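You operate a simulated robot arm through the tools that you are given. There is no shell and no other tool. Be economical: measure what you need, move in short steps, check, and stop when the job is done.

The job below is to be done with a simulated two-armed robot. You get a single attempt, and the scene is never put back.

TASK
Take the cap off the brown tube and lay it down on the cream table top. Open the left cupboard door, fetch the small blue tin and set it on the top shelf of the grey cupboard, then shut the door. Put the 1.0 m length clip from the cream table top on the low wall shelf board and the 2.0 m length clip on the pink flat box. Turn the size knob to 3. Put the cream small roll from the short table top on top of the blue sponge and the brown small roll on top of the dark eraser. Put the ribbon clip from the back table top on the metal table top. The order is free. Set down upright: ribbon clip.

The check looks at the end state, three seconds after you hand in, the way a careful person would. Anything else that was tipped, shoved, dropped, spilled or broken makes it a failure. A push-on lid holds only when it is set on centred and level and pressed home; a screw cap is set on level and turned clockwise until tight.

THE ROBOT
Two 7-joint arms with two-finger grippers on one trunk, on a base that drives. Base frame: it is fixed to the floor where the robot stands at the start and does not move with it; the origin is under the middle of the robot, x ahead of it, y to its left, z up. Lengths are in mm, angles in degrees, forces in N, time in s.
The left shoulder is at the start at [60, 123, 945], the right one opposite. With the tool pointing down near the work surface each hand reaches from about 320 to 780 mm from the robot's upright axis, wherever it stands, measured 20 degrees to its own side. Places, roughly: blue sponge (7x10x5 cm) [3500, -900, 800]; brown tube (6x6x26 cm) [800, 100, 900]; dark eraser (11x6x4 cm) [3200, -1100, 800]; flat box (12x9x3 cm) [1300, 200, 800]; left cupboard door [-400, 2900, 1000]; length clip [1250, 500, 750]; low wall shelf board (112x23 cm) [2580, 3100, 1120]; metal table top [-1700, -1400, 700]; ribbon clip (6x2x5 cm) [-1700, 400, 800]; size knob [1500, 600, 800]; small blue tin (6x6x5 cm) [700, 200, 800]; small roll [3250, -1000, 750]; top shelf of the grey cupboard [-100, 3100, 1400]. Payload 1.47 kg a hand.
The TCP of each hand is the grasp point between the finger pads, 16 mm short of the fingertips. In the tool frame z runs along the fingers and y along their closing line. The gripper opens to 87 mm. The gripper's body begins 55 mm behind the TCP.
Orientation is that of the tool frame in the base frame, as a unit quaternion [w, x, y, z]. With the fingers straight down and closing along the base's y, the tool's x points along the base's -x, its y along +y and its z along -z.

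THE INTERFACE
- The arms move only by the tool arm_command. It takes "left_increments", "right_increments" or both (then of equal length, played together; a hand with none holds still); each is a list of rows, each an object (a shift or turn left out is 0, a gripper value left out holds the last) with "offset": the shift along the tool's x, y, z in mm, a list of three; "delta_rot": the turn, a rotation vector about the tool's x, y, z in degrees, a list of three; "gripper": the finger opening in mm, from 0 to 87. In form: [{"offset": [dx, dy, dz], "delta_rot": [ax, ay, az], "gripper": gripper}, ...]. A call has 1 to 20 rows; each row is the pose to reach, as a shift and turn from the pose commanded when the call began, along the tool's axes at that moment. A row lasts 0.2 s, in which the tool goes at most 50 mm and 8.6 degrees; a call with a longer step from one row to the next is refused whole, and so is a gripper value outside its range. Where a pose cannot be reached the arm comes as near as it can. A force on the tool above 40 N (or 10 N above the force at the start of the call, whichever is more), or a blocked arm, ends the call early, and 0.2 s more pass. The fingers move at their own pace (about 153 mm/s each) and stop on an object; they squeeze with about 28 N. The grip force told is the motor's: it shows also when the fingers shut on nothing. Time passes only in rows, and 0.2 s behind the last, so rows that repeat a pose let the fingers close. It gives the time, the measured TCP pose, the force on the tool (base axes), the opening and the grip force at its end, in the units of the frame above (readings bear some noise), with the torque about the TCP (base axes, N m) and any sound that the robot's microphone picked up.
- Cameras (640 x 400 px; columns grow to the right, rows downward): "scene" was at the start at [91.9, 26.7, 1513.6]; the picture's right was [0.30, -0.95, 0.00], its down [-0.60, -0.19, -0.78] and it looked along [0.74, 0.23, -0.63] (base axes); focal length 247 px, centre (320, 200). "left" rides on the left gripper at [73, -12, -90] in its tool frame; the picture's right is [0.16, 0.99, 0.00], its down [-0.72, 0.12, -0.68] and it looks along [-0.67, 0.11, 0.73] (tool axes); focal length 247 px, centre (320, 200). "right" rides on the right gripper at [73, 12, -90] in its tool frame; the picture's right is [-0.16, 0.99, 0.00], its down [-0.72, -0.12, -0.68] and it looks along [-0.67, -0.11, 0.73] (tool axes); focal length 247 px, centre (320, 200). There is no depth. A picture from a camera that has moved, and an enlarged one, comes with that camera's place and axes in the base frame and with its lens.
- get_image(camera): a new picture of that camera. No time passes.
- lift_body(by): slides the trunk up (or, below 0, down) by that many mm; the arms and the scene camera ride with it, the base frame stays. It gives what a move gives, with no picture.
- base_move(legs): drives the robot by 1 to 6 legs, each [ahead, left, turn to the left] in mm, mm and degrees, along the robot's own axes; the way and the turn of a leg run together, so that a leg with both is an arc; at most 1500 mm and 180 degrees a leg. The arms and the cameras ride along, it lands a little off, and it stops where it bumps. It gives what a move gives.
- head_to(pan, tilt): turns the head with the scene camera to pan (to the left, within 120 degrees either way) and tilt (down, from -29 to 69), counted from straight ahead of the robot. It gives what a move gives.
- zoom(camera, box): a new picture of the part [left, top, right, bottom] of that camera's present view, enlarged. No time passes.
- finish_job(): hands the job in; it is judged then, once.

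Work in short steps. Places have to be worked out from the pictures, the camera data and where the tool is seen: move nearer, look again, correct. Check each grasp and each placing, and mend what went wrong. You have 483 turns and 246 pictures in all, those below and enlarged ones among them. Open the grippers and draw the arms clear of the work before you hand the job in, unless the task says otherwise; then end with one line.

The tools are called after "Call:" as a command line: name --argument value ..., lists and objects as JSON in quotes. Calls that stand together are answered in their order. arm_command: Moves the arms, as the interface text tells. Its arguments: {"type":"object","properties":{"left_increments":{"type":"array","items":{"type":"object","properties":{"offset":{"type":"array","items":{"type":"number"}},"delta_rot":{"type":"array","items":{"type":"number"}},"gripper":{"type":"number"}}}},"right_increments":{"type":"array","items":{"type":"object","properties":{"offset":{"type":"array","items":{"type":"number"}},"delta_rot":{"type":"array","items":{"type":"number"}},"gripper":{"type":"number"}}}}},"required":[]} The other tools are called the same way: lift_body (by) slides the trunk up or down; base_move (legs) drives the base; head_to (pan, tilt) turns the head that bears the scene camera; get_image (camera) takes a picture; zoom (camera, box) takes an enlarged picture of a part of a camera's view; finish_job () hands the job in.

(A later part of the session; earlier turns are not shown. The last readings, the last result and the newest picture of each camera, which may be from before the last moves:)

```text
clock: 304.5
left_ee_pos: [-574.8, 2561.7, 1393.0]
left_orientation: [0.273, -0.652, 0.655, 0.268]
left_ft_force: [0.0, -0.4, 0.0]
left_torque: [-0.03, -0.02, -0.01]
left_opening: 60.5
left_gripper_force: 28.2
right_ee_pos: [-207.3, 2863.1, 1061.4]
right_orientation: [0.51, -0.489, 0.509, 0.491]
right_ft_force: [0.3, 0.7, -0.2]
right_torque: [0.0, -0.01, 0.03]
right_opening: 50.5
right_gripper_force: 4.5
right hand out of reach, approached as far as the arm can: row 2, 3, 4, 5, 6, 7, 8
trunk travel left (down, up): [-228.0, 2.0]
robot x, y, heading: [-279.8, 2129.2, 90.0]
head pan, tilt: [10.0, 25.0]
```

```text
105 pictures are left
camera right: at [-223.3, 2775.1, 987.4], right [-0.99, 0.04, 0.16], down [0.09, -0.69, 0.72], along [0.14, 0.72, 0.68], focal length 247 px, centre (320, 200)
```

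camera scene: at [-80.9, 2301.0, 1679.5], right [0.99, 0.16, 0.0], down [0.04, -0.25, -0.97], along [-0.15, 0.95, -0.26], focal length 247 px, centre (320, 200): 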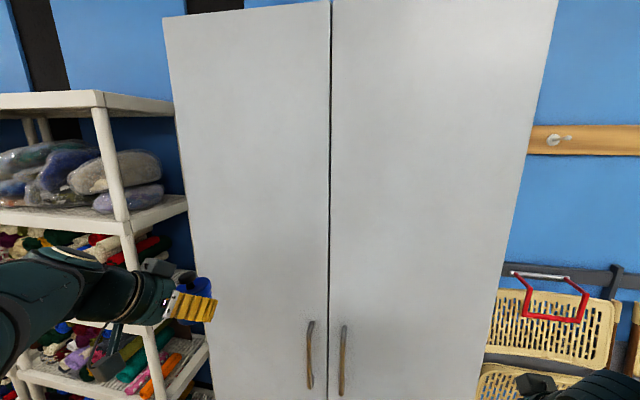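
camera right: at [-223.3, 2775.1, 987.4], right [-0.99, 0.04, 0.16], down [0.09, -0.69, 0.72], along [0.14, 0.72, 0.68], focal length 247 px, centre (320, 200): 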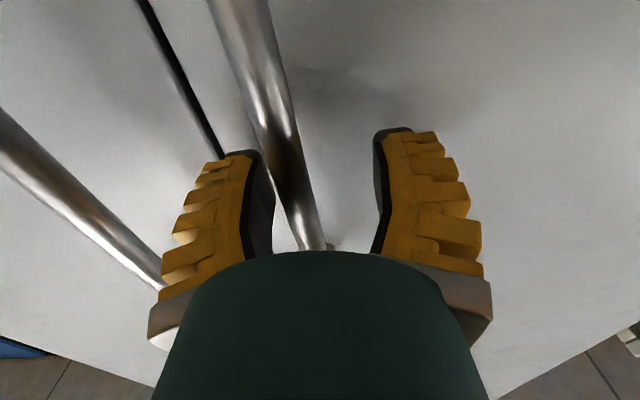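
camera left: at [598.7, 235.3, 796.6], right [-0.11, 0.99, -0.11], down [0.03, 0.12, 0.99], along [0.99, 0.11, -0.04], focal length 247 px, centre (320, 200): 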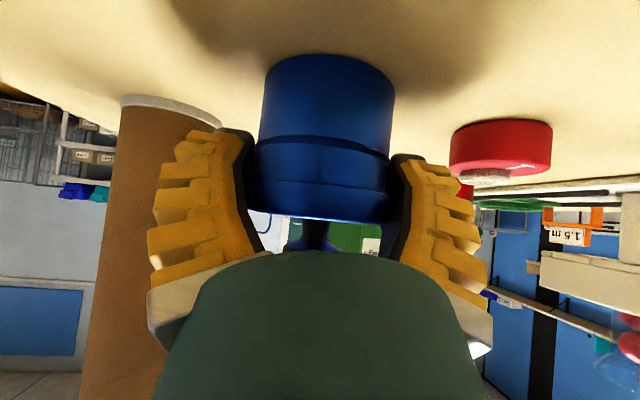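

Bar is between the fingers. Advance 12 mm and close to form the hook.

Call:
arm_command --right_increments '[{"offset": [0, -3, 6]}, {"offset": [0, -5, 12]}, {"offset": [0, -5, 12], "gripper": 20}, {"offset": [0, -5, 12], "gripper": 0}, {"offset": [0, -5, 12], "gripper": 0}, {"offset": [0, -5, 12], "gripper": 0}]'

Call:
zoom --camera "right" --box '[220, 100, 400, 270]'

```text
clock: 305.9
left_ee_pos: [-573.3, 2560.7, 1392.5]
left_orientation: [0.272, -0.652, 0.655, 0.269]
left_ft_force: [-0.2, 0.5, -1.3]
left_torque: [0.0, 0.02, 0.0]
left_opening: 60.3
left_gripper_force: 28.1
right_ee_pos: [-206.1, 2875.8, 1063.4]
right_orientation: [0.511, -0.488, 0.509, 0.492]
right_ft_force: [13.7, 1.4, 0.1]
right_torque: [0.01, 0.04, 0.31]
right_opening: 6.1
right_gripper_force: 29.5
right hand out of reach, approached as far as the arm can: row 1, 2, 3, 4, 5, 6
trunk travel left (down, up): [-228.0, 2.0]
robot x, y, heading: [-275.7, 2128.5, 89.9]
head pan, tilt: [10.0, 25.0]
```

```text
2.35 times, centred on (310, 185) of right
camera zoom: at [-221.5, 2787.4, 989.5], right [-0.99, 0.04, 0.16], down [0.09, -0.69, 0.72], along [0.14, 0.72, 0.68], focal length 581 px, centre (344, 235)
```

zoom: 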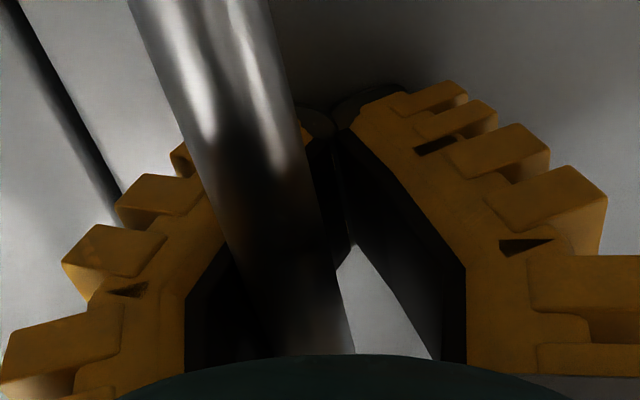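

Hooked. Pull with base arcs.

Call:
base_move --legs '[[-66, 18, 0], [-63, 31, 0]]'

Call:
base_move --legs '[[-55, 41, 0], [-47, 51, 0]]'

Call:
get_image --camera "scene"

```text
clock: 307.5
left_ee_pos: [-622.4, 2430.7, 1393.8]
left_orientation: [0.272, -0.653, 0.654, 0.27]
left_ft_force: [0.1, -0.5, -0.1]
left_torque: [-0.01, -0.01, -0.03]
left_opening: 60.1
left_gripper_force: 28.3
right_ee_pos: [-257.6, 2744.7, 1064.3]
right_orientation: [0.511, -0.487, 0.509, 0.492]
right_ft_force: [18.7, -12.0, -6.7]
right_torque: [0.24, 0.22, 0.12]
right_opening: 0.0
right_gripper_force: 28.9
trunk travel left (down, up): [-228.0, 2.0]
robot x, y, heading: [-329.6, 2001.8, 90.2]
head pan, tilt: [10.0, 25.0]
```

```text
clock: 309.3
left_ee_pos: [-715.0, 2332.1, 1392.1]
left_orientation: [0.273, -0.652, 0.655, 0.268]
left_ft_force: [-1.1, -0.1, -0.3]
left_torque: [0.0, 0.0, -0.03]
left_opening: 60.1
left_gripper_force: 28.4
right_ee_pos: [-347.5, 2645.0, 1062.5]
right_orientation: [0.51, -0.489, 0.51, 0.49]
right_ft_force: [-1.0, 0.8, -0.2]
right_torque: [-0.02, 0.03, 0.02]
right_opening: 0.0
right_gripper_force: 28.4
trunk travel left (down, up): [-228.0, 2.0]
robot x, y, heading: [-416.2, 1896.0, 89.7]
head pan, tilt: [10.0, 25.0]
```

```text
103 pictures are left
camera scene: at [-434.0, 2001.3, 1664.2], right [0.99, 0.17, 0.0], down [0.07, -0.41, -0.91], along [-0.15, 0.9, -0.41], focal length 247 px, centre (320, 200)
```

scene: 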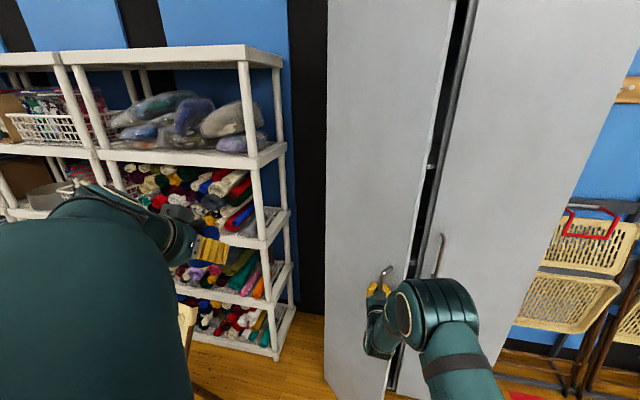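

Still hooked (≈35–40°). Continue pulling.

Call:
base_move --legs '[[-38, 52, 0]]'

Call:
base_move --legs '[[-27, 58, 0]]'

Call:
base_move --legs '[[-15, 55, 0]]'

Call:
get_image --camera "scene"

```text
clock: 310.4
left_ee_pos: [-766.9, 2295.2, 1392.1]
left_orientation: [0.273, -0.652, 0.655, 0.268]
left_ft_force: [-0.9, 0.0, -1.7]
left_torque: [0.01, -0.04, 0.0]
left_opening: 59.8
left_gripper_force: 28.3
right_ee_pos: [-397.8, 2608.0, 1062.7]
right_orientation: [0.51, -0.49, 0.51, 0.49]
right_ft_force: [0.3, 0.3, -0.4]
right_torque: [0.05, -0.01, 0.04]
right_opening: 0.0
right_gripper_force: 27.8
trunk travel left (down, up): [-228.0, 2.0]
robot x, y, heading: [-467.6, 1859.8, 89.7]
head pan, tilt: [10.0, 25.0]
```

```text
clock: 311.6
left_ee_pos: [-823.9, 2268.7, 1392.0]
left_orientation: [0.273, -0.651, 0.655, 0.269]
left_ft_force: [-1.2, -0.2, -0.7]
left_torque: [-0.03, -0.03, 0.03]
left_opening: 59.8
left_gripper_force: 27.5
right_ee_pos: [-456.7, 2580.6, 1061.9]
right_orientation: [0.511, -0.488, 0.51, 0.49]
right_ft_force: [-0.6, 2.5, 0.4]
right_torque: [0.01, 0.05, -0.02]
right_opening: 5.9
right_gripper_force: 28.5
trunk travel left (down, up): [-228.0, 2.0]
robot x, y, heading: [-533.0, 1832.7, 89.7]
head pan, tilt: [10.0, 25.0]
```

```text
clock: 312.8
left_ee_pos: [-877.4, 2255.7, 1391.8]
left_orientation: [0.273, -0.652, 0.655, 0.267]
left_ft_force: [1.0, 0.5, -0.6]
left_torque: [-0.04, -0.05, -0.01]
left_opening: 59.8
left_gripper_force: 28.1
right_ee_pos: [-508.7, 2569.0, 1062.3]
right_orientation: [0.511, -0.488, 0.509, 0.491]
right_ft_force: [-2.1, 14.5, 1.7]
right_torque: [0.0, 0.1, -0.03]
right_opening: 6.1
right_gripper_force: 28.8
trunk travel left (down, up): [-228.0, 2.0]
robot x, y, heading: [-581.2, 1822.0, 90.0]
head pan, tilt: [10.0, 25.0]
```

```text
102 pictures are left
camera scene: at [-598.5, 1924.4, 1664.0], right [0.99, 0.17, 0.0], down [0.07, -0.41, -0.91], along [-0.15, 0.9, -0.41], focal length 247 px, centre (320, 200)
```

scene: 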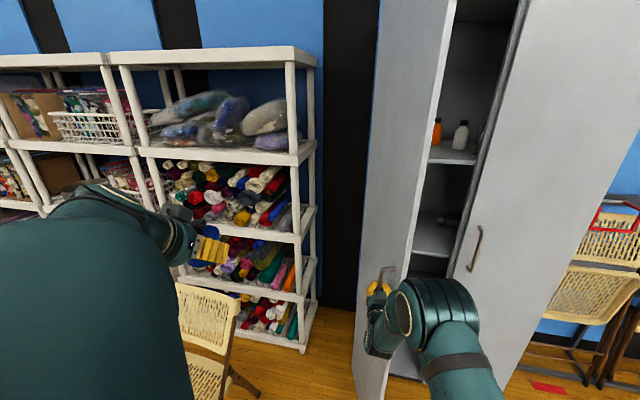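

Now ≈67°. One more pull, then release and back off.

Call:
base_move --legs '[[-10, 60, 0]]'

Call:
arm_command --right_increments '[{"gripper": 25}, {"gripper": 50}, {"gripper": 50}, {"offset": [0, 0, -25]}, {"offset": [0, 0, -60]}, {"offset": [0, 0, -100]}, {"offset": [0, 0, -140]}]'

Call:
get_image --camera "scene"

```text
clock: 314.0
left_ee_pos: [-933.3, 2248.1, 1390.3]
left_orientation: [0.272, -0.653, 0.655, 0.267]
left_ft_force: [-0.4, -0.2, -0.5]
left_torque: [-0.02, -0.01, -0.03]
left_opening: 59.8
left_gripper_force: 28.1
right_ee_pos: [-563.2, 2563.1, 1062.8]
right_orientation: [0.513, -0.487, 0.51, 0.489]
right_ft_force: [-1.4, 19.2, -7.8]
right_torque: [-0.15, -0.02, -0.03]
right_opening: 6.4
right_gripper_force: 29.4
trunk travel left (down, up): [-228.0, 2.0]
robot x, y, heading: [-639.3, 1814.0, 89.8]
head pan, tilt: [10.0, 25.0]
stopped in leg 1: the force on the tool passed its limit at 43 N (the readings are from after the stop); the commanded pose is now the measured one
```

```text
clock: 315.6
left_ee_pos: [-932.1, 2245.7, 1392.1]
left_orientation: [0.272, -0.652, 0.654, 0.269]
left_ft_force: [0.8, -0.9, -0.8]
left_torque: [0.01, -0.02, 0.0]
left_opening: 59.5
left_gripper_force: 27.9
right_ee_pos: [-570.6, 2419.3, 1064.7]
right_orientation: [0.515, -0.485, 0.509, 0.491]
right_ft_force: [-0.1, 0.0, 0.8]
right_torque: [0.03, -0.01, 0.01]
right_opening: 55.2
right_gripper_force: 3.8
trunk travel left (down, up): [-228.0, 2.0]
robot x, y, heading: [-636.6, 1807.9, 89.9]
head pan, tilt: [10.0, 25.0]
```

```text
101 pictures are left
camera scene: at [-652.4, 1913.0, 1664.1], right [0.99, 0.17, 0.0], down [0.07, -0.41, -0.91], along [-0.15, 0.9, -0.41], focal length 247 px, centre (320, 200)
```

scene: 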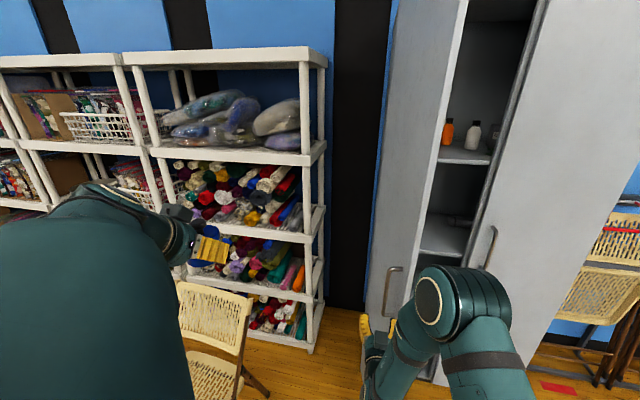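

Door ≈70–75° open. Drive right to x≈0 (keeping hands below the door's sweep), and tuck the right hand in.

Call:
base_move --legs '[[-30, -640, 0]]'

Call:
arm_command --right_increments '[{"offset": [-10, -22, -25], "delta_rot": [0, 7.5, 0]}, {"offset": [-20, -45, -50], "delta_rot": [0, 15, 0]}, {"offset": [-30, -67, -75], "delta_rot": [0, 22.5, 0]}, {"offset": [-40, -90, -100], "delta_rot": [0, 30, 0]}, {"offset": [-50, -112, -125], "delta_rot": [0, 37.5, 0]}, {"offset": [-60, -135, -150], "delta_rot": [0, 45, 0]}, {"offset": [-70, -157, -170], "delta_rot": [0, 52.5, 0]}, {"offset": [-80, -180, -190], "delta_rot": [0, 60, 0]}]'

Call:
head_to --pan 20 --tilt 20

Call:
get_image --camera "scene"

```text
clock: 321.7
left_ee_pos: [-291.5, 2214.5, 1392.1]
left_orientation: [-0.272, 0.654, -0.653, -0.27]
left_ft_force: [0.5, 0.3, 0.0]
left_torque: [0.0, -0.02, 0.01]
left_opening: 59.3
left_gripper_force: 28.6
right_ee_pos: [69.7, 2390.6, 1065.2]
right_orientation: [0.512, -0.487, 0.508, 0.492]
right_ft_force: [-0.5, 0.1, 0.0]
right_torque: [0.02, -0.02, -0.02]
right_opening: 55.3
right_gripper_force: 3.4
trunk travel left (down, up): [-228.0, 2.0]
robot x, y, heading: [7.1, 1779.8, 90.4]
head pan, tilt: [10.0, 25.0]
```

```text
clock: 323.5
left_ee_pos: [-291.8, 2213.4, 1392.3]
left_orientation: [-0.272, 0.653, -0.653, -0.269]
left_ft_force: [0.0, -0.7, -0.3]
left_torque: [-0.03, -0.03, 0.01]
left_opening: 59.2
left_gripper_force: 28.0
right_ee_pos: [245.3, 2196.1, 1139.8]
right_orientation: [0.189, -0.668, 0.696, 0.184]
right_ft_force: [0.2, 1.4, -0.8]
right_torque: [0.03, 0.01, -0.03]
right_opening: 55.4
right_gripper_force: 3.2
right hand out of reach, approached as far as the arm can: row 5, 6, 7, 8
trunk travel left (down, up): [-228.0, 2.0]
robot x, y, heading: [5.2, 1781.8, 90.0]
head pan, tilt: [10.0, 25.0]
```

```text
clock: 324.2
left_ee_pos: [-292.1, 2214.2, 1391.4]
left_orientation: [0.272, -0.653, 0.654, 0.269]
left_ft_force: [0.2, -0.3, -0.6]
left_torque: [0.0, -0.01, 0.0]
left_opening: 59.3
left_gripper_force: 27.4
right_ee_pos: [245.3, 2197.6, 1138.1]
right_orientation: [0.189, -0.668, 0.696, 0.182]
right_ft_force: [-0.1, 0.1, 0.0]
right_torque: [-0.02, 0.03, -0.01]
right_opening: 55.7
right_gripper_force: 3.9
trunk travel left (down, up): [-228.0, 2.0]
robot x, y, heading: [4.7, 1783.6, 90.1]
head pan, tilt: [20.0, 20.0]
```

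```text
100 pictures are left
camera scene: at [-26.7, 1880.8, 1671.1], right [0.94, 0.34, 0.0], down [0.12, -0.32, -0.94], along [-0.32, 0.88, -0.34], focal length 247 px, centre (320, 200)
```

scene: 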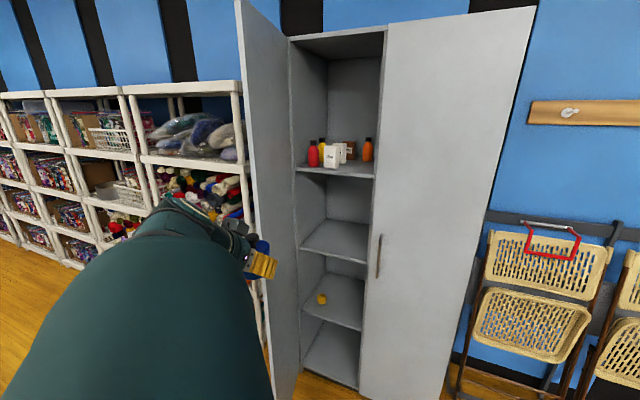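

Door ≈76° open, left hand right of it. Raise the tin 60 mm and drive forward to y≈2400.

Call:
arm_command --left_increments '[{"offset": [-14, 0, -14]}, {"offset": [-28, 0, -28]}, {"offset": [-42, 0, -42]}, {"offset": [-42, 0, -42]}]'

Call:
base_move --legs '[[600, 0, 0]]'

Call:
get_image --camera "scene"

```text
clock: 325.2
left_ee_pos: [-291.5, 2213.8, 1450.3]
left_orientation: [0.272, -0.653, 0.653, 0.27]
left_ft_force: [0.5, 0.2, -1.1]
left_torque: [-0.01, 0.0, 0.0]
left_opening: 59.1
left_gripper_force: 27.7
right_ee_pos: [247.0, 2196.2, 1138.9]
right_orientation: [0.189, -0.668, 0.696, 0.183]
right_ft_force: [-0.9, -0.2, 0.3]
right_torque: [0.01, 0.02, 0.0]
right_opening: 55.5
right_gripper_force: 4.0
trunk travel left (down, up): [-228.0, 2.0]
robot x, y, heading: [6.9, 1784.6, 90.1]
head pan, tilt: [20.0, 20.0]
```

```text
clock: 328.6
left_ee_pos: [-298.3, 2814.0, 1450.9]
left_orientation: [-0.27, 0.657, -0.65, -0.271]
left_ft_force: [1.5, 1.4, 0.2]
left_torque: [-0.03, -0.01, 0.0]
left_opening: 58.8
left_gripper_force: 28.3
right_ee_pos: [238.2, 2801.6, 1138.8]
right_orientation: [0.188, -0.671, 0.694, 0.183]
right_ft_force: [-0.1, 0.5, 0.5]
right_torque: [0.02, 0.01, 0.02]
right_opening: 55.2
right_gripper_force: 3.8
trunk travel left (down, up): [-228.0, 2.0]
robot x, y, heading: [0.2, 2384.0, 90.5]
head pan, tilt: [20.0, 20.0]
```

```text
99 pictures are left
camera scene: at [-31.3, 2482.8, 1671.1], right [0.94, 0.35, 0.0], down [0.12, -0.32, -0.94], along [-0.33, 0.88, -0.34], focal length 247 px, centre (320, 200)
```

scene: 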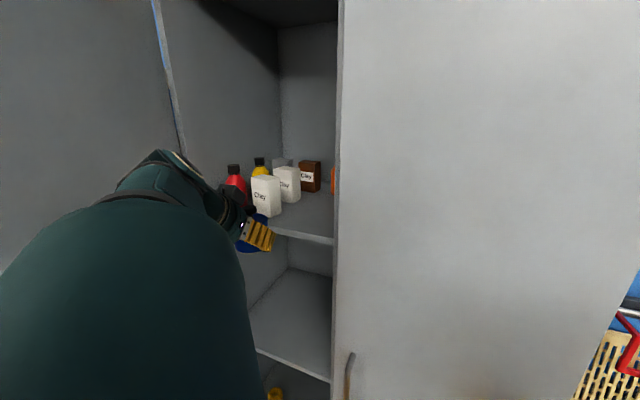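

View with the left camera (looking level into the cupboard).

Call:
get_image --camera "left"

Call:
zoom --camera "scene" --box '[190, 130, 350, 260]'

```text
98 pictures are left
camera left: at [-286.7, 2699.3, 1462.3], right [-0.99, -0.12, -0.12], down [-0.12, 0.03, 0.99], along [-0.11, 0.99, -0.04], focal length 247 px, centre (320, 200)
```

left: 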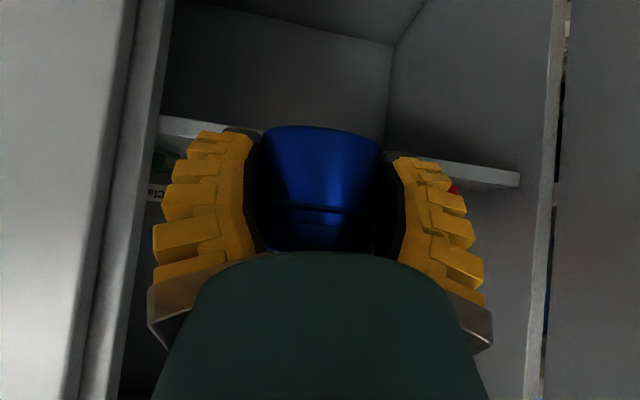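

```text
3.08 times, centred on (270, 195) of scene
camera zoom: at [-31.3, 2482.8, 1671.1], right [0.94, 0.35, 0.0], down [0.12, -0.32, -0.94], along [-0.33, 0.88, -0.34], focal length 760 px, centre (474, 215)
```

zoom: 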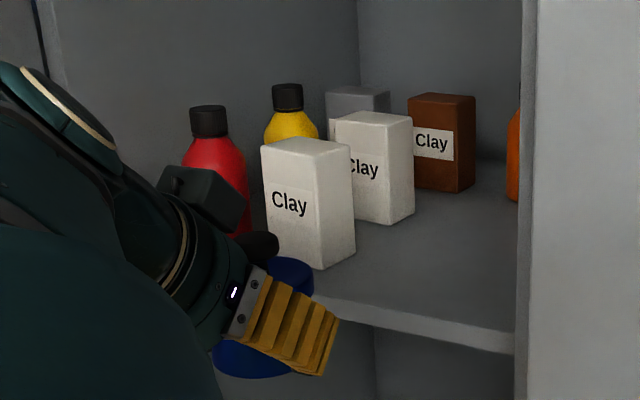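

Shelf top ≈1405, front edge y≈2938; Clay bag right edge x≈−361. Move the tin in to (−278, 2995) at this height.

Call:
arm_command --left_increments '[{"offset": [-18, -5, 18]}, {"offset": [-37, -10, 37]}, {"offset": [-55, -14, 55]}, {"offset": [-74, -18, 74]}, {"offset": [-92, -21, 92]}, {"offset": [-110, -21, 110]}, {"offset": [-128, -21, 128]}, {"offset": [-128, -21, 128]}]'

Call:
get_image --camera "left"

Call:
zoom --camera "scene" --box '[190, 130, 350, 260]'

```text
clock: 330.4
left_ee_pos: [-277.8, 2995.3, 1451.3]
left_orientation: [-0.271, 0.656, -0.651, -0.27]
left_ft_force: [1.1, -0.7, -2.0]
left_torque: [0.03, 0.02, 0.0]
left_opening: 58.6
left_gripper_force: 27.7
right_ee_pos: [238.5, 2799.7, 1139.5]
right_orientation: [0.189, -0.67, 0.694, 0.184]
right_ft_force: [0.2, -0.4, 0.0]
right_torque: [0.03, 0.03, 0.01]
right_opening: 55.5
right_gripper_force: 3.7
trunk travel left (down, up): [-228.0, 2.0]
robot x, y, heading: [4.5, 2387.1, 90.5]
head pan, tilt: [20.0, 20.0]
```

```text
96 pictures are left
camera left: at [-266.2, 2880.0, 1464.2], right [-0.99, -0.12, -0.12], down [-0.12, 0.03, 0.99], along [-0.11, 0.99, -0.04], focal length 247 px, centre (320, 200)
```

left: 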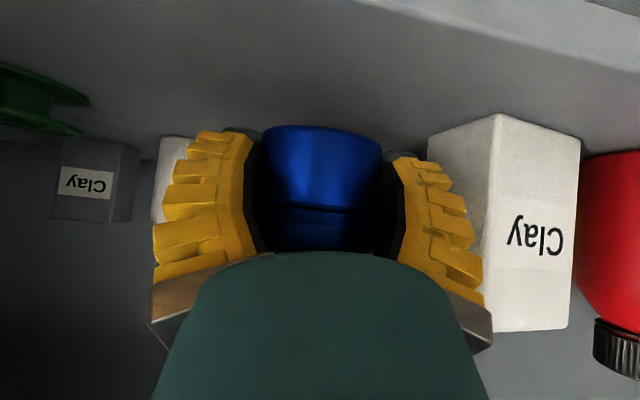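

```text
3.08 times, centred on (270, 195) of scene
camera zoom: at [-30.9, 2481.5, 1671.2], right [0.94, 0.35, 0.0], down [0.12, -0.32, -0.94], along [-0.33, 0.88, -0.34], focal length 760 px, centre (474, 215)
```

zoom: 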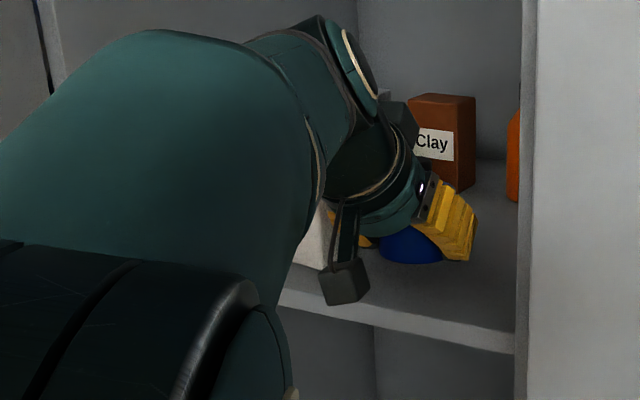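

Clear of the Clay bag. Lower 22 mm, then creep to contact.

Call:
arm_command --left_increments '[{"offset": [6, 0, 6]}, {"offset": [11, 0, 11]}, {"offset": [15.5, 0, 15.5]}, {"offset": [17, 0, 17]}, {"offset": [18.5, 0, 18.5]}, {"offset": [20, 0, 20]}, {"offset": [20, 0, 20]}]'

Call:
zoom --camera "left" --box '[140, 40, 500, 270]'

```text
clock: 332.0
left_ee_pos: [-278.9, 2994.9, 1428.4]
left_orientation: [-0.276, 0.653, -0.649, -0.275]
left_ft_force: [0.4, -1.0, 15.0]
left_torque: [-0.01, -0.13, -0.11]
left_opening: 57.9
left_gripper_force: 27.9
right_ee_pos: [238.5, 2800.3, 1139.8]
right_orientation: [0.189, -0.671, 0.693, 0.184]
right_ft_force: [-0.1, 0.2, -1.0]
right_torque: [-0.01, -0.01, 0.02]
right_opening: 55.1
right_gripper_force: 3.6
trunk travel left (down, up): [-228.0, 2.0]
robot x, y, heading: [2.3, 2380.3, 90.8]
head pan, tilt: [20.0, 20.0]
stopped in row 7 (left hand): the force on the tool passed its limit at 40 N (the readings are from after the stop); the commanded pose is now the measured one
```

```text
1.74 times, centred on (320, 155) of left
camera zoom: at [-266.2, 2880.4, 1438.6], right [-0.99, -0.12, -0.12], down [-0.12, 0.01, 0.99], along [-0.11, 0.99, -0.03], focal length 430 px, centre (320, 278)
```

zoom: 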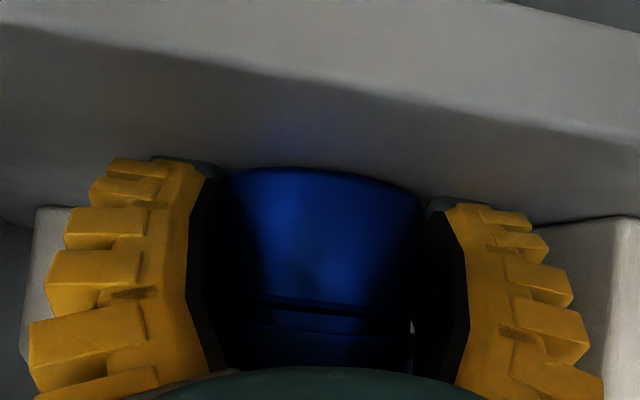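

Contact with shelf. Ease up 1.5 mm and open slowly.

Call:
arm_command --left_increments '[{"offset": [-1, 0, -1]}, {"offset": [-1, 0, -1], "gripper": 62}, {"offset": [-1, 0, -1], "gripper": 68}, {"offset": [-1, 0, -1], "gripper": 76}, {"offset": [-1, 0, -1], "gripper": 87}, {"offset": [-1, 0, -1], "gripper": 87}]'

Call:
zoom --camera "left" --box '[140, 40, 500, 270]'

```text
clock: 333.4
left_ee_pos: [-279.8, 2995.9, 1427.8]
left_orientation: [-0.274, 0.654, -0.65, -0.273]
left_ft_force: [-0.4, 0.6, -0.4]
left_torque: [0.0, 0.0, 0.03]
left_opening: 87.0
left_gripper_force: 0.1
right_ee_pos: [238.1, 2800.6, 1139.4]
right_orientation: [0.189, -0.671, 0.693, 0.184]
right_ft_force: [0.4, -0.1, 0.1]
right_torque: [0.0, 0.01, -0.03]
right_opening: 55.4
right_gripper_force: 4.3
trunk travel left (down, up): [-228.0, 2.0]
robot x, y, heading: [-1.3, 2385.0, 90.6]
head pan, tilt: [20.0, 20.0]
heard: snap
```

```text
1.74 times, centred on (320, 155) of left
camera zoom: at [-267.1, 2881.5, 1437.6], right [-0.99, -0.12, -0.12], down [-0.12, 0.02, 0.99], along [-0.11, 0.99, -0.03], focal length 430 px, centre (320, 278)
```

zoom: 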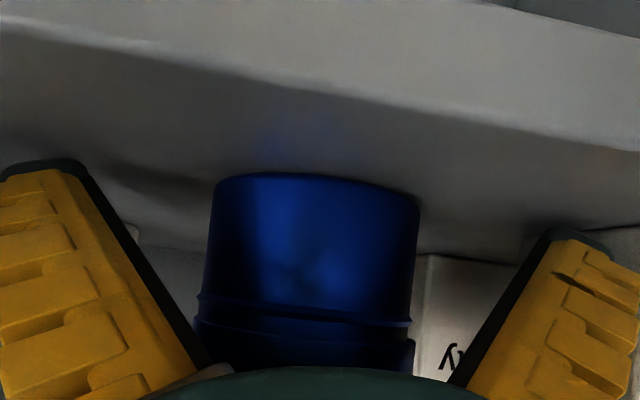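

Tin stands on the shelf. Back out and inspect how the lid sits.

Call:
arm_command --left_increments '[{"offset": [0, 0, -25]}, {"offset": [0, 0, -60]}, {"offset": [0, 0, -95]}, {"offset": [0, 0, -130]}]'

Call:
get_image --camera "left"

Call:
zoom --camera "scene" --box '[190, 130, 350, 260]'

```text
clock: 334.4
left_ee_pos: [-277.1, 2902.7, 1519.2]
left_orientation: [-0.274, 0.654, -0.65, -0.273]
left_ft_force: [1.6, -0.9, -0.2]
left_torque: [0.01, 0.0, 0.02]
left_opening: 86.9
left_gripper_force: 0.0
right_ee_pos: [238.6, 2799.7, 1138.9]
right_orientation: [0.189, -0.67, 0.694, 0.184]
right_ft_force: [0.5, 0.3, -0.2]
right_torque: [0.0, 0.01, 0.01]
right_opening: 55.2
right_gripper_force: 4.0
trunk travel left (down, up): [-228.0, 2.0]
robot x, y, heading: [1.6, 2385.0, 90.7]
head pan, tilt: [20.0, 20.0]
```

```text
92 pictures are left
camera left: at [-264.4, 2787.8, 1529.5], right [-0.99, -0.12, -0.11], down [-0.12, 0.02, 0.99], along [-0.11, 0.99, -0.03], focal length 247 px, centre (320, 200)
```

left: 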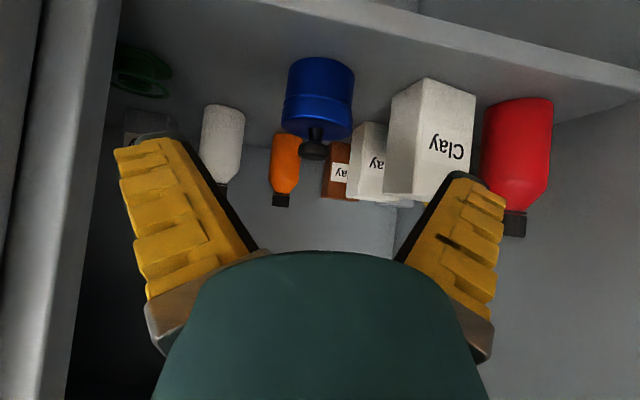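

```text
3.08 times, centred on (270, 195) of scene
camera zoom: at [-30.6, 2481.3, 1671.2], right [0.94, 0.35, 0.0], down [0.12, -0.32, -0.94], along [-0.33, 0.88, -0.34], focal length 760 px, centre (474, 215)
```

zoom: 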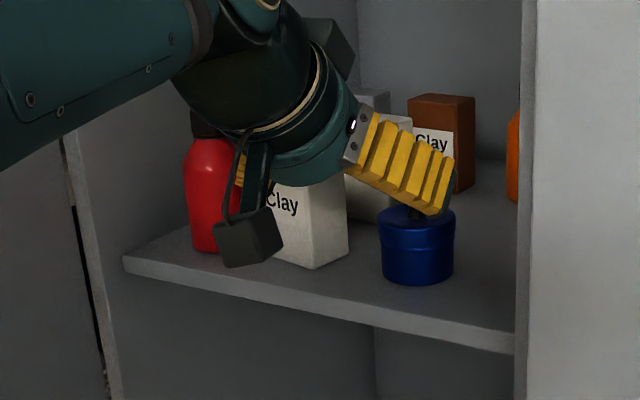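

Call:
zoom --camera "left" --box '[260, 30, 380, 180]'

```text
2.67 times, centred on (320, 105) of left
camera zoom: at [-264.4, 2787.8, 1529.5], right [-0.99, -0.12, -0.11], down [-0.12, 0.02, 0.99], along [-0.11, 0.99, -0.03], focal length 659 px, centre (320, 453)
```

zoom: 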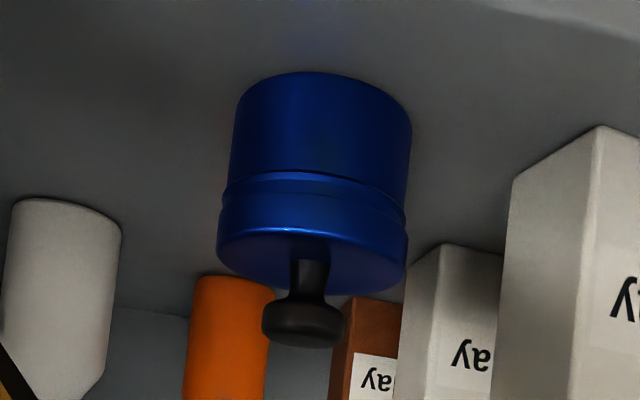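

Lid looks seated/level but I'll press the knob to be sure. Close fingers, drive 50 mm closer, position the fingertip over the knob.

Call:
arm_command --left_increments '[{"offset": [-7, 0, -7], "gripper": 40}, {"offset": [-7, 0, -7], "gripper": 0}, {"offset": [-7, 0, -7], "gripper": 0}, {"offset": [-7, 0, -7], "gripper": 0}]'

Call:
base_move --legs '[[50, 0, 0]]'

Call:
zoom --camera "left" --box '[220, 0, 420, 200]'

```text
clock: 335.4
left_ee_pos: [-276.8, 2904.0, 1528.2]
left_orientation: [-0.275, 0.654, -0.649, -0.275]
left_ft_force: [0.7, 0.0, 0.1]
left_torque: [-0.01, -0.01, 0.01]
left_opening: 0.0
left_gripper_force: 28.6
right_ee_pos: [237.9, 2800.7, 1139.5]
right_orientation: [0.189, -0.671, 0.693, 0.183]
right_ft_force: [-0.1, -0.2, -0.3]
right_torque: [0.03, 0.0, 0.01]
right_opening: 55.3
right_gripper_force: 4.2
trunk travel left (down, up): [-228.0, 2.0]
robot x, y, heading: [2.0, 2381.5, 90.6]
head pan, tilt: [20.0, 20.0]
```

```text
clock: 336.4
left_ee_pos: [-278.2, 2957.0, 1527.3]
left_orientation: [-0.274, 0.655, -0.649, -0.273]
left_ft_force: [0.3, 0.3, -0.6]
left_torque: [0.0, -0.03, 0.02]
left_opening: 0.0
left_gripper_force: 27.5
right_ee_pos: [238.0, 2849.4, 1137.3]
right_orientation: [0.186, -0.672, 0.694, 0.181]
right_ft_force: [0.1, 0.0, 0.0]
right_torque: [-0.09, -0.05, -0.01]
right_opening: 55.5
right_gripper_force: 4.0
trunk travel left (down, up): [-228.0, 2.0]
robot x, y, heading: [3.3, 2435.8, 90.8]
head pan, tilt: [20.0, 20.0]
stopped in leg 1: the force on the tool passed its limit at 116 N (the readings are from after the stop); the commanded pose is now the measured one
```

```text
2.00 times, centred on (320, 100) of left
camera zoom: at [-265.6, 2842.2, 1538.2], right [-0.99, -0.12, -0.12], down [-0.12, 0.02, 0.99], along [-0.11, 0.99, -0.04], focal length 494 px, centre (320, 400)
```

zoom: 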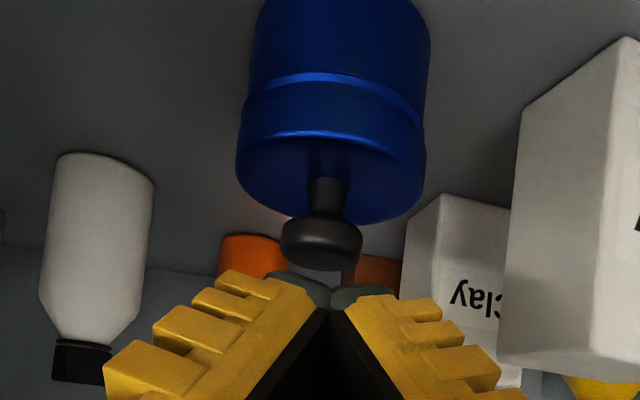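

Something bumped—probably the right hand at the closed right door. Retract the right hand 90 mm.

Call:
arm_command --right_increments '[{"offset": [26, 0, -15]}, {"offset": [52, 0, -30]}, {"offset": [52, 0, -60]}, {"offset": [52, 0, -90]}]'

Call:
get_image --camera "scene"

```text
clock: 337.4
left_ee_pos: [-278.0, 2954.9, 1528.6]
left_orientation: [-0.273, 0.655, -0.649, -0.274]
left_ft_force: [-1.6, 0.5, -0.4]
left_torque: [0.01, -0.01, -0.02]
left_opening: 0.0
left_gripper_force: 27.8
right_ee_pos: [254.1, 2805.1, 1219.6]
right_orientation: [0.185, -0.672, 0.694, 0.18]
right_ft_force: [0.1, 0.0, -0.7]
right_torque: [-0.01, 0.01, 0.01]
right_opening: 55.3
right_gripper_force: 3.5
right hand out of reach, approached as far as the arm can: row 1, 2, 3, 4
trunk travel left (down, up): [-228.0, 2.0]
robot x, y, heading: [1.7, 2432.9, 90.4]
head pan, tilt: [20.0, 20.0]
```

```text
88 pictures are left
camera scene: at [-31.5, 2532.9, 1671.2], right [0.94, 0.35, 0.0], down [0.12, -0.32, -0.94], along [-0.33, 0.88, -0.34], focal length 247 px, centre (320, 200)
```

scene: 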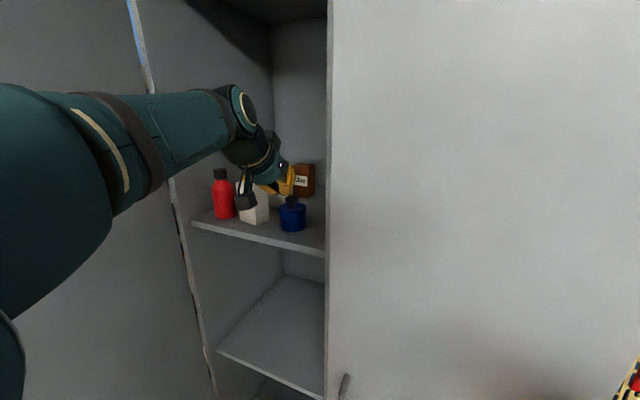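

Position the closed fingertip over the knob and press down gently in small steps.

Call:
arm_command --left_increments '[{"offset": [-12, 0, 14]}, {"offset": [-24, 0, 30]}, {"offset": [-24, -1, 36]}, {"offset": [-20, -1, 40]}, {"offset": [-18, -1, 42]}, {"offset": [-16.5, -1, 43.5]}, {"offset": [-15, -1, 45]}, {"offset": [-14, -1, 46]}, {"offset": [-13, -1, 47]}, {"offset": [-12, -1, 48]}]'

Call:
zoom --camera "left" --box '[220, 0, 420, 200]'

```text
clock: 339.6
left_ee_pos: [-277.5, 2997.8, 1502.7]
left_orientation: [-0.274, 0.655, -0.649, -0.274]
left_ft_force: [-1.5, -0.1, 4.4]
left_torque: [0.0, 0.05, -0.02]
left_opening: 5.9
left_gripper_force: 28.2
right_ee_pos: [253.9, 2805.8, 1220.4]
right_orientation: [0.186, -0.672, 0.694, 0.18]
right_ft_force: [0.5, 0.3, -0.6]
right_torque: [0.02, -0.01, 0.01]
right_opening: 55.3
right_gripper_force: 3.6
trunk travel left (down, up): [-228.0, 2.0]
robot x, y, heading: [2.2, 2437.6, 90.7]
head pan, tilt: [20.0, 20.0]
```

```text
2.00 times, centred on (320, 100) of left
camera zoom: at [-265.3, 2883.5, 1514.1], right [-0.99, -0.12, -0.12], down [-0.12, 0.02, 0.99], along [-0.11, 0.99, -0.03], focal length 494 px, centre (320, 400)
```

zoom: 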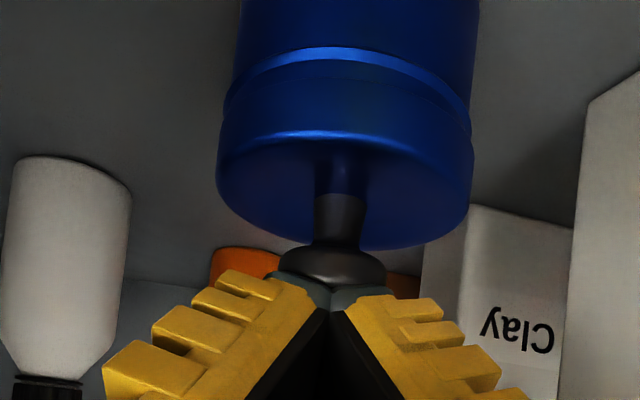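

Contact begun on the knob. Press on in 1 mm steps.

Call:
arm_command --left_increments '[{"offset": [1, 0, 1]}, {"offset": [2, 0, 2]}, {"offset": [3, 0, 3]}, {"offset": [4, 0, 4]}, {"offset": [5, 0, 5]}]'

```text
clock: 340.7
left_ee_pos: [-276.4, 2999.3, 1502.4]
left_orientation: [-0.278, 0.652, -0.648, -0.28]
left_ft_force: [-1.2, -1.4, 13.3]
left_torque: [-0.07, 0.11, 0.0]
left_opening: 6.1
left_gripper_force: 28.0
right_ee_pos: [253.2, 2805.5, 1219.7]
right_orientation: [0.187, -0.671, 0.694, 0.181]
right_ft_force: [0.4, -0.5, 0.5]
right_torque: [-0.01, 0.02, 0.02]
right_opening: 55.4
right_gripper_force: 4.0
trunk travel left (down, up): [-228.0, 2.0]
robot x, y, heading: [2.8, 2435.3, 90.3]
head pan, tilt: [20.0, 20.0]
stopped in row 5 (left hand): the force on the tool passed its limit at 41 N (the readings are from after the stop); the commanded pose is now the measured one
```

41 N without movement or snap: the lid is home. Retreat the left hand up and out.

Call:
arm_command --left_increments '[{"offset": [-8, 0, -8]}, {"offset": [-20, 0, -25]}, {"offset": [-10, 5, -60]}, {"offset": [10, 8, -90]}, {"offset": [35, 12, -110]}, {"offset": [65, 15, -130]}, {"offset": [95, 18, -150]}, {"offset": [120, 20, -160]}]'

Call:
zoom --camera "scene" --box '[180, 120, 340, 270]'

```text
clock: 342.5
left_ee_pos: [-309.7, 2834.6, 1512.8]
left_orientation: [-0.29, 0.666, -0.641, -0.25]
left_ft_force: [2.5, 0.3, 1.8]
left_torque: [-0.07, 0.13, 0.15]
left_opening: 0.0
left_gripper_force: 28.1
left hand out of reach, approached as far as the arm can: row 7, 8
right_ee_pos: [254.5, 2804.7, 1218.9]
right_orientation: [0.186, -0.671, 0.695, 0.181]
right_ft_force: [0.8, 0.3, -0.6]
right_torque: [0.03, 0.01, -0.03]
right_opening: 55.2
right_gripper_force: 3.3
trunk travel left (down, up): [-228.0, 2.0]
robot x, y, heading: [1.8, 2435.4, 90.5]
head pan, tilt: [20.0, 20.0]
```

```text
2.67 times, centred on (260, 195) of scene
camera zoom: at [-7.2, 2539.1, 1682.1], right [0.99, 0.1, 0.0], down [0.02, -0.23, -0.97], along [-0.1, 0.97, -0.23], focal length 659 px, centre (480, 213)
```

zoom: 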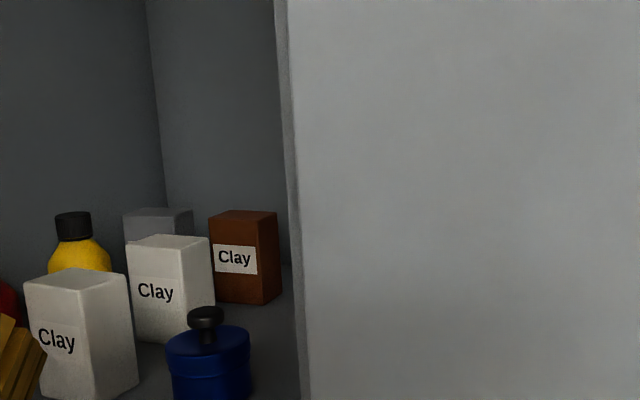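

Tin is in place. Back the base away and move the left hand outward/lower.

Call:
base_move --legs '[[-450, 0, 0]]'

Call:
arm_command --left_increments '[{"offset": [0, 30, 25]}, {"offset": [10, 50, 60]}, {"offset": [20, 60, 95]}, {"offset": [40, 60, 130]}]'

Call:
head_to --pan 20 --tilt 20

Call:
get_image --camera "scene"

```text
clock: 345.3
left_ee_pos: [-300.4, 2379.7, 1521.3]
left_orientation: [-0.284, 0.663, -0.641, -0.263]
left_ft_force: [0.6, 0.3, 0.4]
left_torque: [0.02, -0.03, 0.01]
left_opening: 0.1
left_gripper_force: 27.9
right_ee_pos: [256.5, 2356.9, 1219.5]
right_orientation: [0.185, -0.675, 0.691, 0.181]
right_ft_force: [0.4, 0.3, 0.1]
right_torque: [0.04, -0.04, 0.0]
right_opening: 55.2
right_gripper_force: 4.1
trunk travel left (down, up): [-228.0, 2.0]
robot x, y, heading: [5.7, 1979.5, 91.2]
head pan, tilt: [20.0, 20.0]
```

```text
clock: 346.3
left_ee_pos: [-359.9, 2443.8, 1399.9]
left_orientation: [-0.285, 0.662, -0.641, -0.263]
left_ft_force: [0.3, 0.1, -0.3]
left_torque: [0.01, 0.02, -0.03]
left_opening: 0.4
left_gripper_force: 27.9
right_ee_pos: [256.7, 2357.4, 1220.1]
right_orientation: [0.184, -0.676, 0.69, 0.182]
right_ft_force: [-0.1, -0.2, -0.3]
right_torque: [0.0, 0.02, 0.02]
right_opening: 55.1
right_gripper_force: 3.9
trunk travel left (down, up): [-228.0, 2.0]
robot x, y, heading: [6.2, 1983.0, 91.0]
head pan, tilt: [20.0, 20.0]
```

```text
clock: 346.9
left_ee_pos: [-359.3, 2441.2, 1400.5]
left_orientation: [-0.284, 0.662, -0.642, -0.262]
left_ft_force: [0.0, -0.4, 1.1]
left_torque: [0.06, 0.0, -0.04]
left_opening: 0.2
left_gripper_force: 28.3
right_ee_pos: [256.7, 2356.4, 1219.2]
right_orientation: [0.185, -0.676, 0.69, 0.182]
right_ft_force: [-0.8, -0.4, -0.3]
right_torque: [-0.01, -0.01, -0.02]
right_opening: 55.4
right_gripper_force: 3.5
trunk travel left (down, up): [-228.0, 2.0]
robot x, y, heading: [8.5, 1986.1, 91.3]
head pan, tilt: [20.0, 20.0]
```

```text
85 pictures are left
camera scene: at [-25.7, 2081.4, 1671.2], right [0.93, 0.36, 0.0], down [0.12, -0.32, -0.94], along [-0.34, 0.88, -0.34], focal length 247 px, centre (320, 200)
```

scene: 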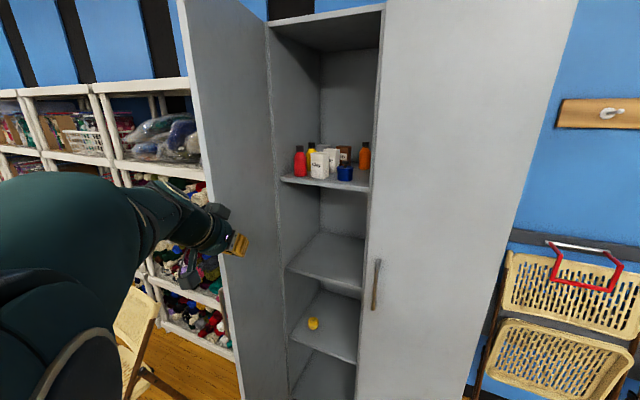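

Now shut the door: go left past its edge, forward, then sweep right with the left hand against its outer face.

Call:
base_move --legs '[[0, 345, -1], [210, 0, 0]]'

Call:
base_move --legs '[[0, -280, 0]]'

Call:
get_image --camera "scene"

```text
clock: 351.7
left_ee_pos: [-696.2, 2648.9, 1399.3]
left_orientation: [-0.286, 0.658, -0.647, -0.26]
left_ft_force: [0.4, 0.7, -0.3]
left_torque: [-0.07, 0.0, 0.0]
left_opening: 0.0
left_gripper_force: 28.0
right_ee_pos: [-82.6, 2554.1, 1220.3]
right_orientation: [0.187, -0.669, 0.697, 0.18]
right_ft_force: [-0.5, -0.1, -0.5]
right_torque: [-0.01, 0.01, -0.01]
right_opening: 55.1
right_gripper_force: 3.6
trunk travel left (down, up): [-228.0, 2.0]
robot x, y, heading: [-336.3, 2184.2, 90.1]
head pan, tilt: [20.0, 20.0]
```

```text
clock: 354.7
left_ee_pos: [-419.6, 2649.9, 1400.7]
left_orientation: [-0.287, 0.657, -0.647, -0.26]
left_ft_force: [0.0, 0.0, -0.5]
left_torque: [-0.05, 0.04, -0.01]
left_opening: 0.0
left_gripper_force: 28.4
right_ee_pos: [193.1, 2552.6, 1220.3]
right_orientation: [0.186, -0.669, 0.697, 0.179]
right_ft_force: [-0.3, -0.3, 0.7]
right_torque: [-0.03, 0.03, 0.01]
right_opening: 55.3
right_gripper_force: 3.9
trunk travel left (down, up): [-228.0, 2.0]
robot x, y, heading: [-62.3, 2183.8, 90.3]
head pan, tilt: [20.0, 20.0]
```

```text
84 pictures are left
camera scene: at [-93.7, 2283.5, 1671.1], right [0.94, 0.34, 0.0], down [0.12, -0.32, -0.94], along [-0.32, 0.88, -0.34], focal length 247 px, centre (320, 200)
```

scene: 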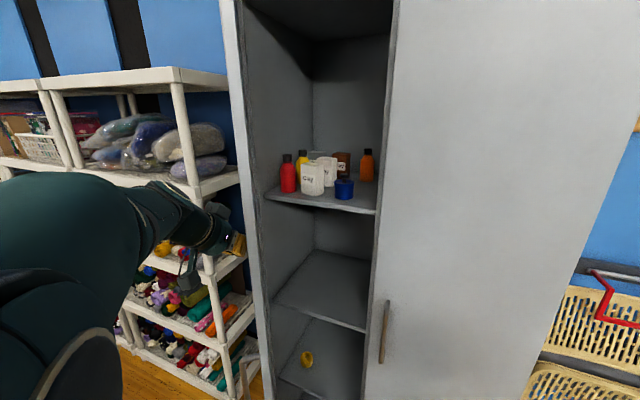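

Door is following. Now move forward and right to swing it closed.

Call:
base_move --legs '[[110, -60, 0], [90, -40, 0]]'

Call:
get_image --camera "scene"

```text
clock: 356.7
left_ee_pos: [-321.8, 2849.9, 1399.6]
left_orientation: [-0.286, 0.657, -0.648, -0.259]
left_ft_force: [0.5, 0.9, 0.1]
left_torque: [-0.04, -0.01, -0.01]
left_opening: 0.0
left_gripper_force: 27.9
right_ee_pos: [290.9, 2753.0, 1217.9]
right_orientation: [0.186, -0.669, 0.697, 0.18]
right_ft_force: [0.5, 0.4, 0.4]
right_torque: [-0.02, 0.0, -0.01]
right_opening: 55.5
right_gripper_force: 3.8
trunk travel left (down, up): [-228.0, 2.0]
robot x, y, heading: [37.6, 2382.4, 90.2]
head pan, tilt: [20.0, 20.0]
```

```text
83 pictures are left
camera scene: at [4.0, 2483.5, 1671.1], right [0.94, 0.34, 0.0], down [0.12, -0.32, -0.94], along [-0.32, 0.88, -0.34], focal length 247 px, centre (320, 200)
```

scene: 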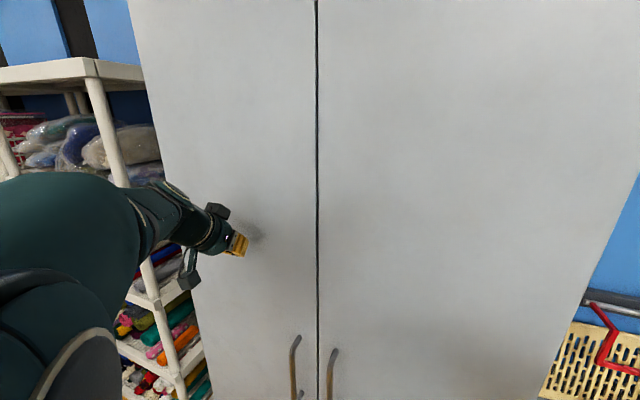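

Door appears shut; push it lightly to be sure it's home.

Call:
arm_command --left_increments '[{"offset": [-14, 0, 14]}, {"offset": [-28, 0, 28]}, {"offset": [-40, 0, 40]}, {"offset": [-50, 0, 50]}, {"offset": [-57, 0, 57]}, {"offset": [-64, 0, 64]}]'

Call:
zoom --camera "scene" --box '[220, 100, 420, 300]'

```text
clock: 357.4
left_ee_pos: [-324.4, 2877.4, 1395.9]
left_orientation: [-0.281, 0.66, -0.647, -0.258]
left_ft_force: [0.0, -36.0, 10.2]
left_torque: [0.33, 0.0, -0.58]
left_opening: 6.1
left_gripper_force: 27.0
right_ee_pos: [292.2, 2747.3, 1221.7]
right_orientation: [0.187, -0.67, 0.695, 0.182]
right_ft_force: [-0.2, 0.0, 0.4]
right_torque: [-0.01, 0.03, 0.0]
right_opening: 55.3
right_gripper_force: 3.7
trunk travel left (down, up): [-228.0, 2.0]
robot x, y, heading: [35.5, 2383.3, 90.4]
head pan, tilt: [20.0, 20.0]
stopped in row 3 (left hand): the force on the tool passed its limit at 53 N (the readings are from after the stop); the commanded pose is now the measured one
```

```text
2.00 times, centred on (320, 200) of scene
camera zoom: at [6.4, 2473.5, 1671.9], right [0.94, 0.35, 0.0], down [0.12, -0.32, -0.94], along [-0.33, 0.88, -0.34], focal length 494 px, centre (320, 200)
```

zoom: 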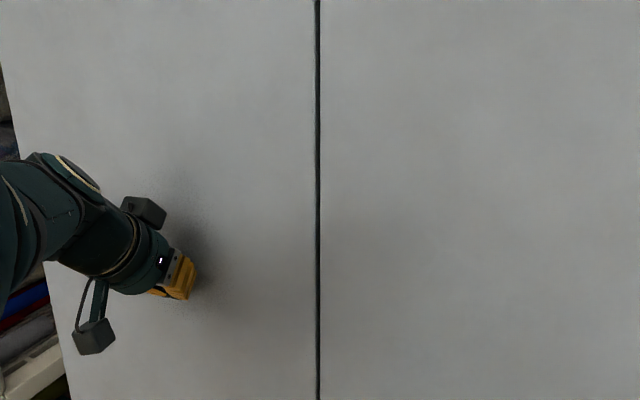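

Door is shut. Next the ribbon clip (yellow item near (−1717,419) on the back table). Drive back south and turn west; lower trunk.

Call:
base_move --legs '[[-1000, 0, 0], [-980, 0, 0], [0, 0, 90]]'

Call:
lift_body --by -128

Call:
head_to --pan 0 --tilt 30

Call:
get_image --camera "scene"

```text
clock: 371.2
left_ee_pos: [-501.0, 49.6, 1394.4]
left_orientation: [-0.024, 0.925, -0.005, -0.38]
left_ft_force: [-0.1, 0.0, -0.1]
left_torque: [-0.01, 0.02, 0.02]
left_opening: 0.2
left_gripper_force: 27.5
right_ee_pos: [-350.0, 660.4, 1219.9]
right_orientation: [-0.008, 0.966, -0.031, -0.258]
right_ft_force: [-0.1, 0.1, 0.3]
right_torque: [-0.03, 0.01, -0.04]
right_opening: 55.3
right_gripper_force: 3.7
trunk travel left (down, up): [-228.0, 2.0]
robot x, y, heading: [11.4, 396.1, 178.5]
head pan, tilt: [20.0, 20.0]
```

```text
clock: 372.7
left_ee_pos: [-503.8, 49.9, 1267.2]
left_orientation: [-0.023, 0.925, -0.004, -0.379]
left_ft_force: [0.5, -0.2, 0.6]
left_torque: [0.02, 0.01, 0.01]
left_opening: 0.2
left_gripper_force: 28.4
right_ee_pos: [-350.0, 659.9, 1092.5]
right_orientation: [-0.009, 0.965, -0.032, -0.259]
right_ft_force: [0.0, 0.5, -0.3]
right_torque: [0.0, -0.01, -0.02]
right_opening: 55.5
right_gripper_force: 3.4
trunk travel left (down, up): [-100.0, 130.0]
robot x, y, heading: [8.5, 399.3, 179.1]
head pan, tilt: [20.0, 20.0]
```

```text
clock: 373.6
left_ee_pos: [-502.7, 49.7, 1266.7]
left_orientation: [-0.023, 0.925, -0.004, -0.38]
left_ft_force: [-0.4, -0.1, 0.3]
left_torque: [0.0, 0.03, -0.03]
left_opening: 0.0
left_gripper_force: 28.5
right_ee_pos: [-350.9, 659.6, 1090.9]
right_orientation: [-0.009, 0.966, -0.033, -0.258]
right_ft_force: [0.6, -0.1, 0.1]
right_torque: [0.01, 0.01, -0.02]
right_opening: 55.1
right_gripper_force: 3.9
trunk travel left (down, up): [-100.0, 130.0]
robot x, y, heading: [9.2, 394.5, 178.8]
head pan, tilt: [0.0, 30.0]
```

```text
81 pictures are left
camera scene: at [-89.1, 399.1, 1527.1], right [0.02, 1.0, 0.0], down [0.5, -0.01, -0.87], along [-0.87, 0.02, -0.5], focal length 247 px, centre (320, 200)
```

scene: 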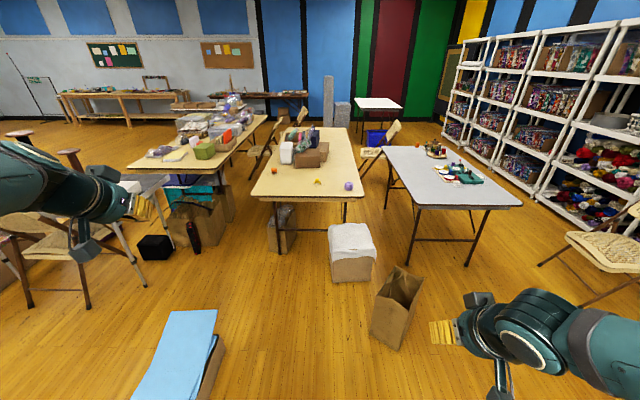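

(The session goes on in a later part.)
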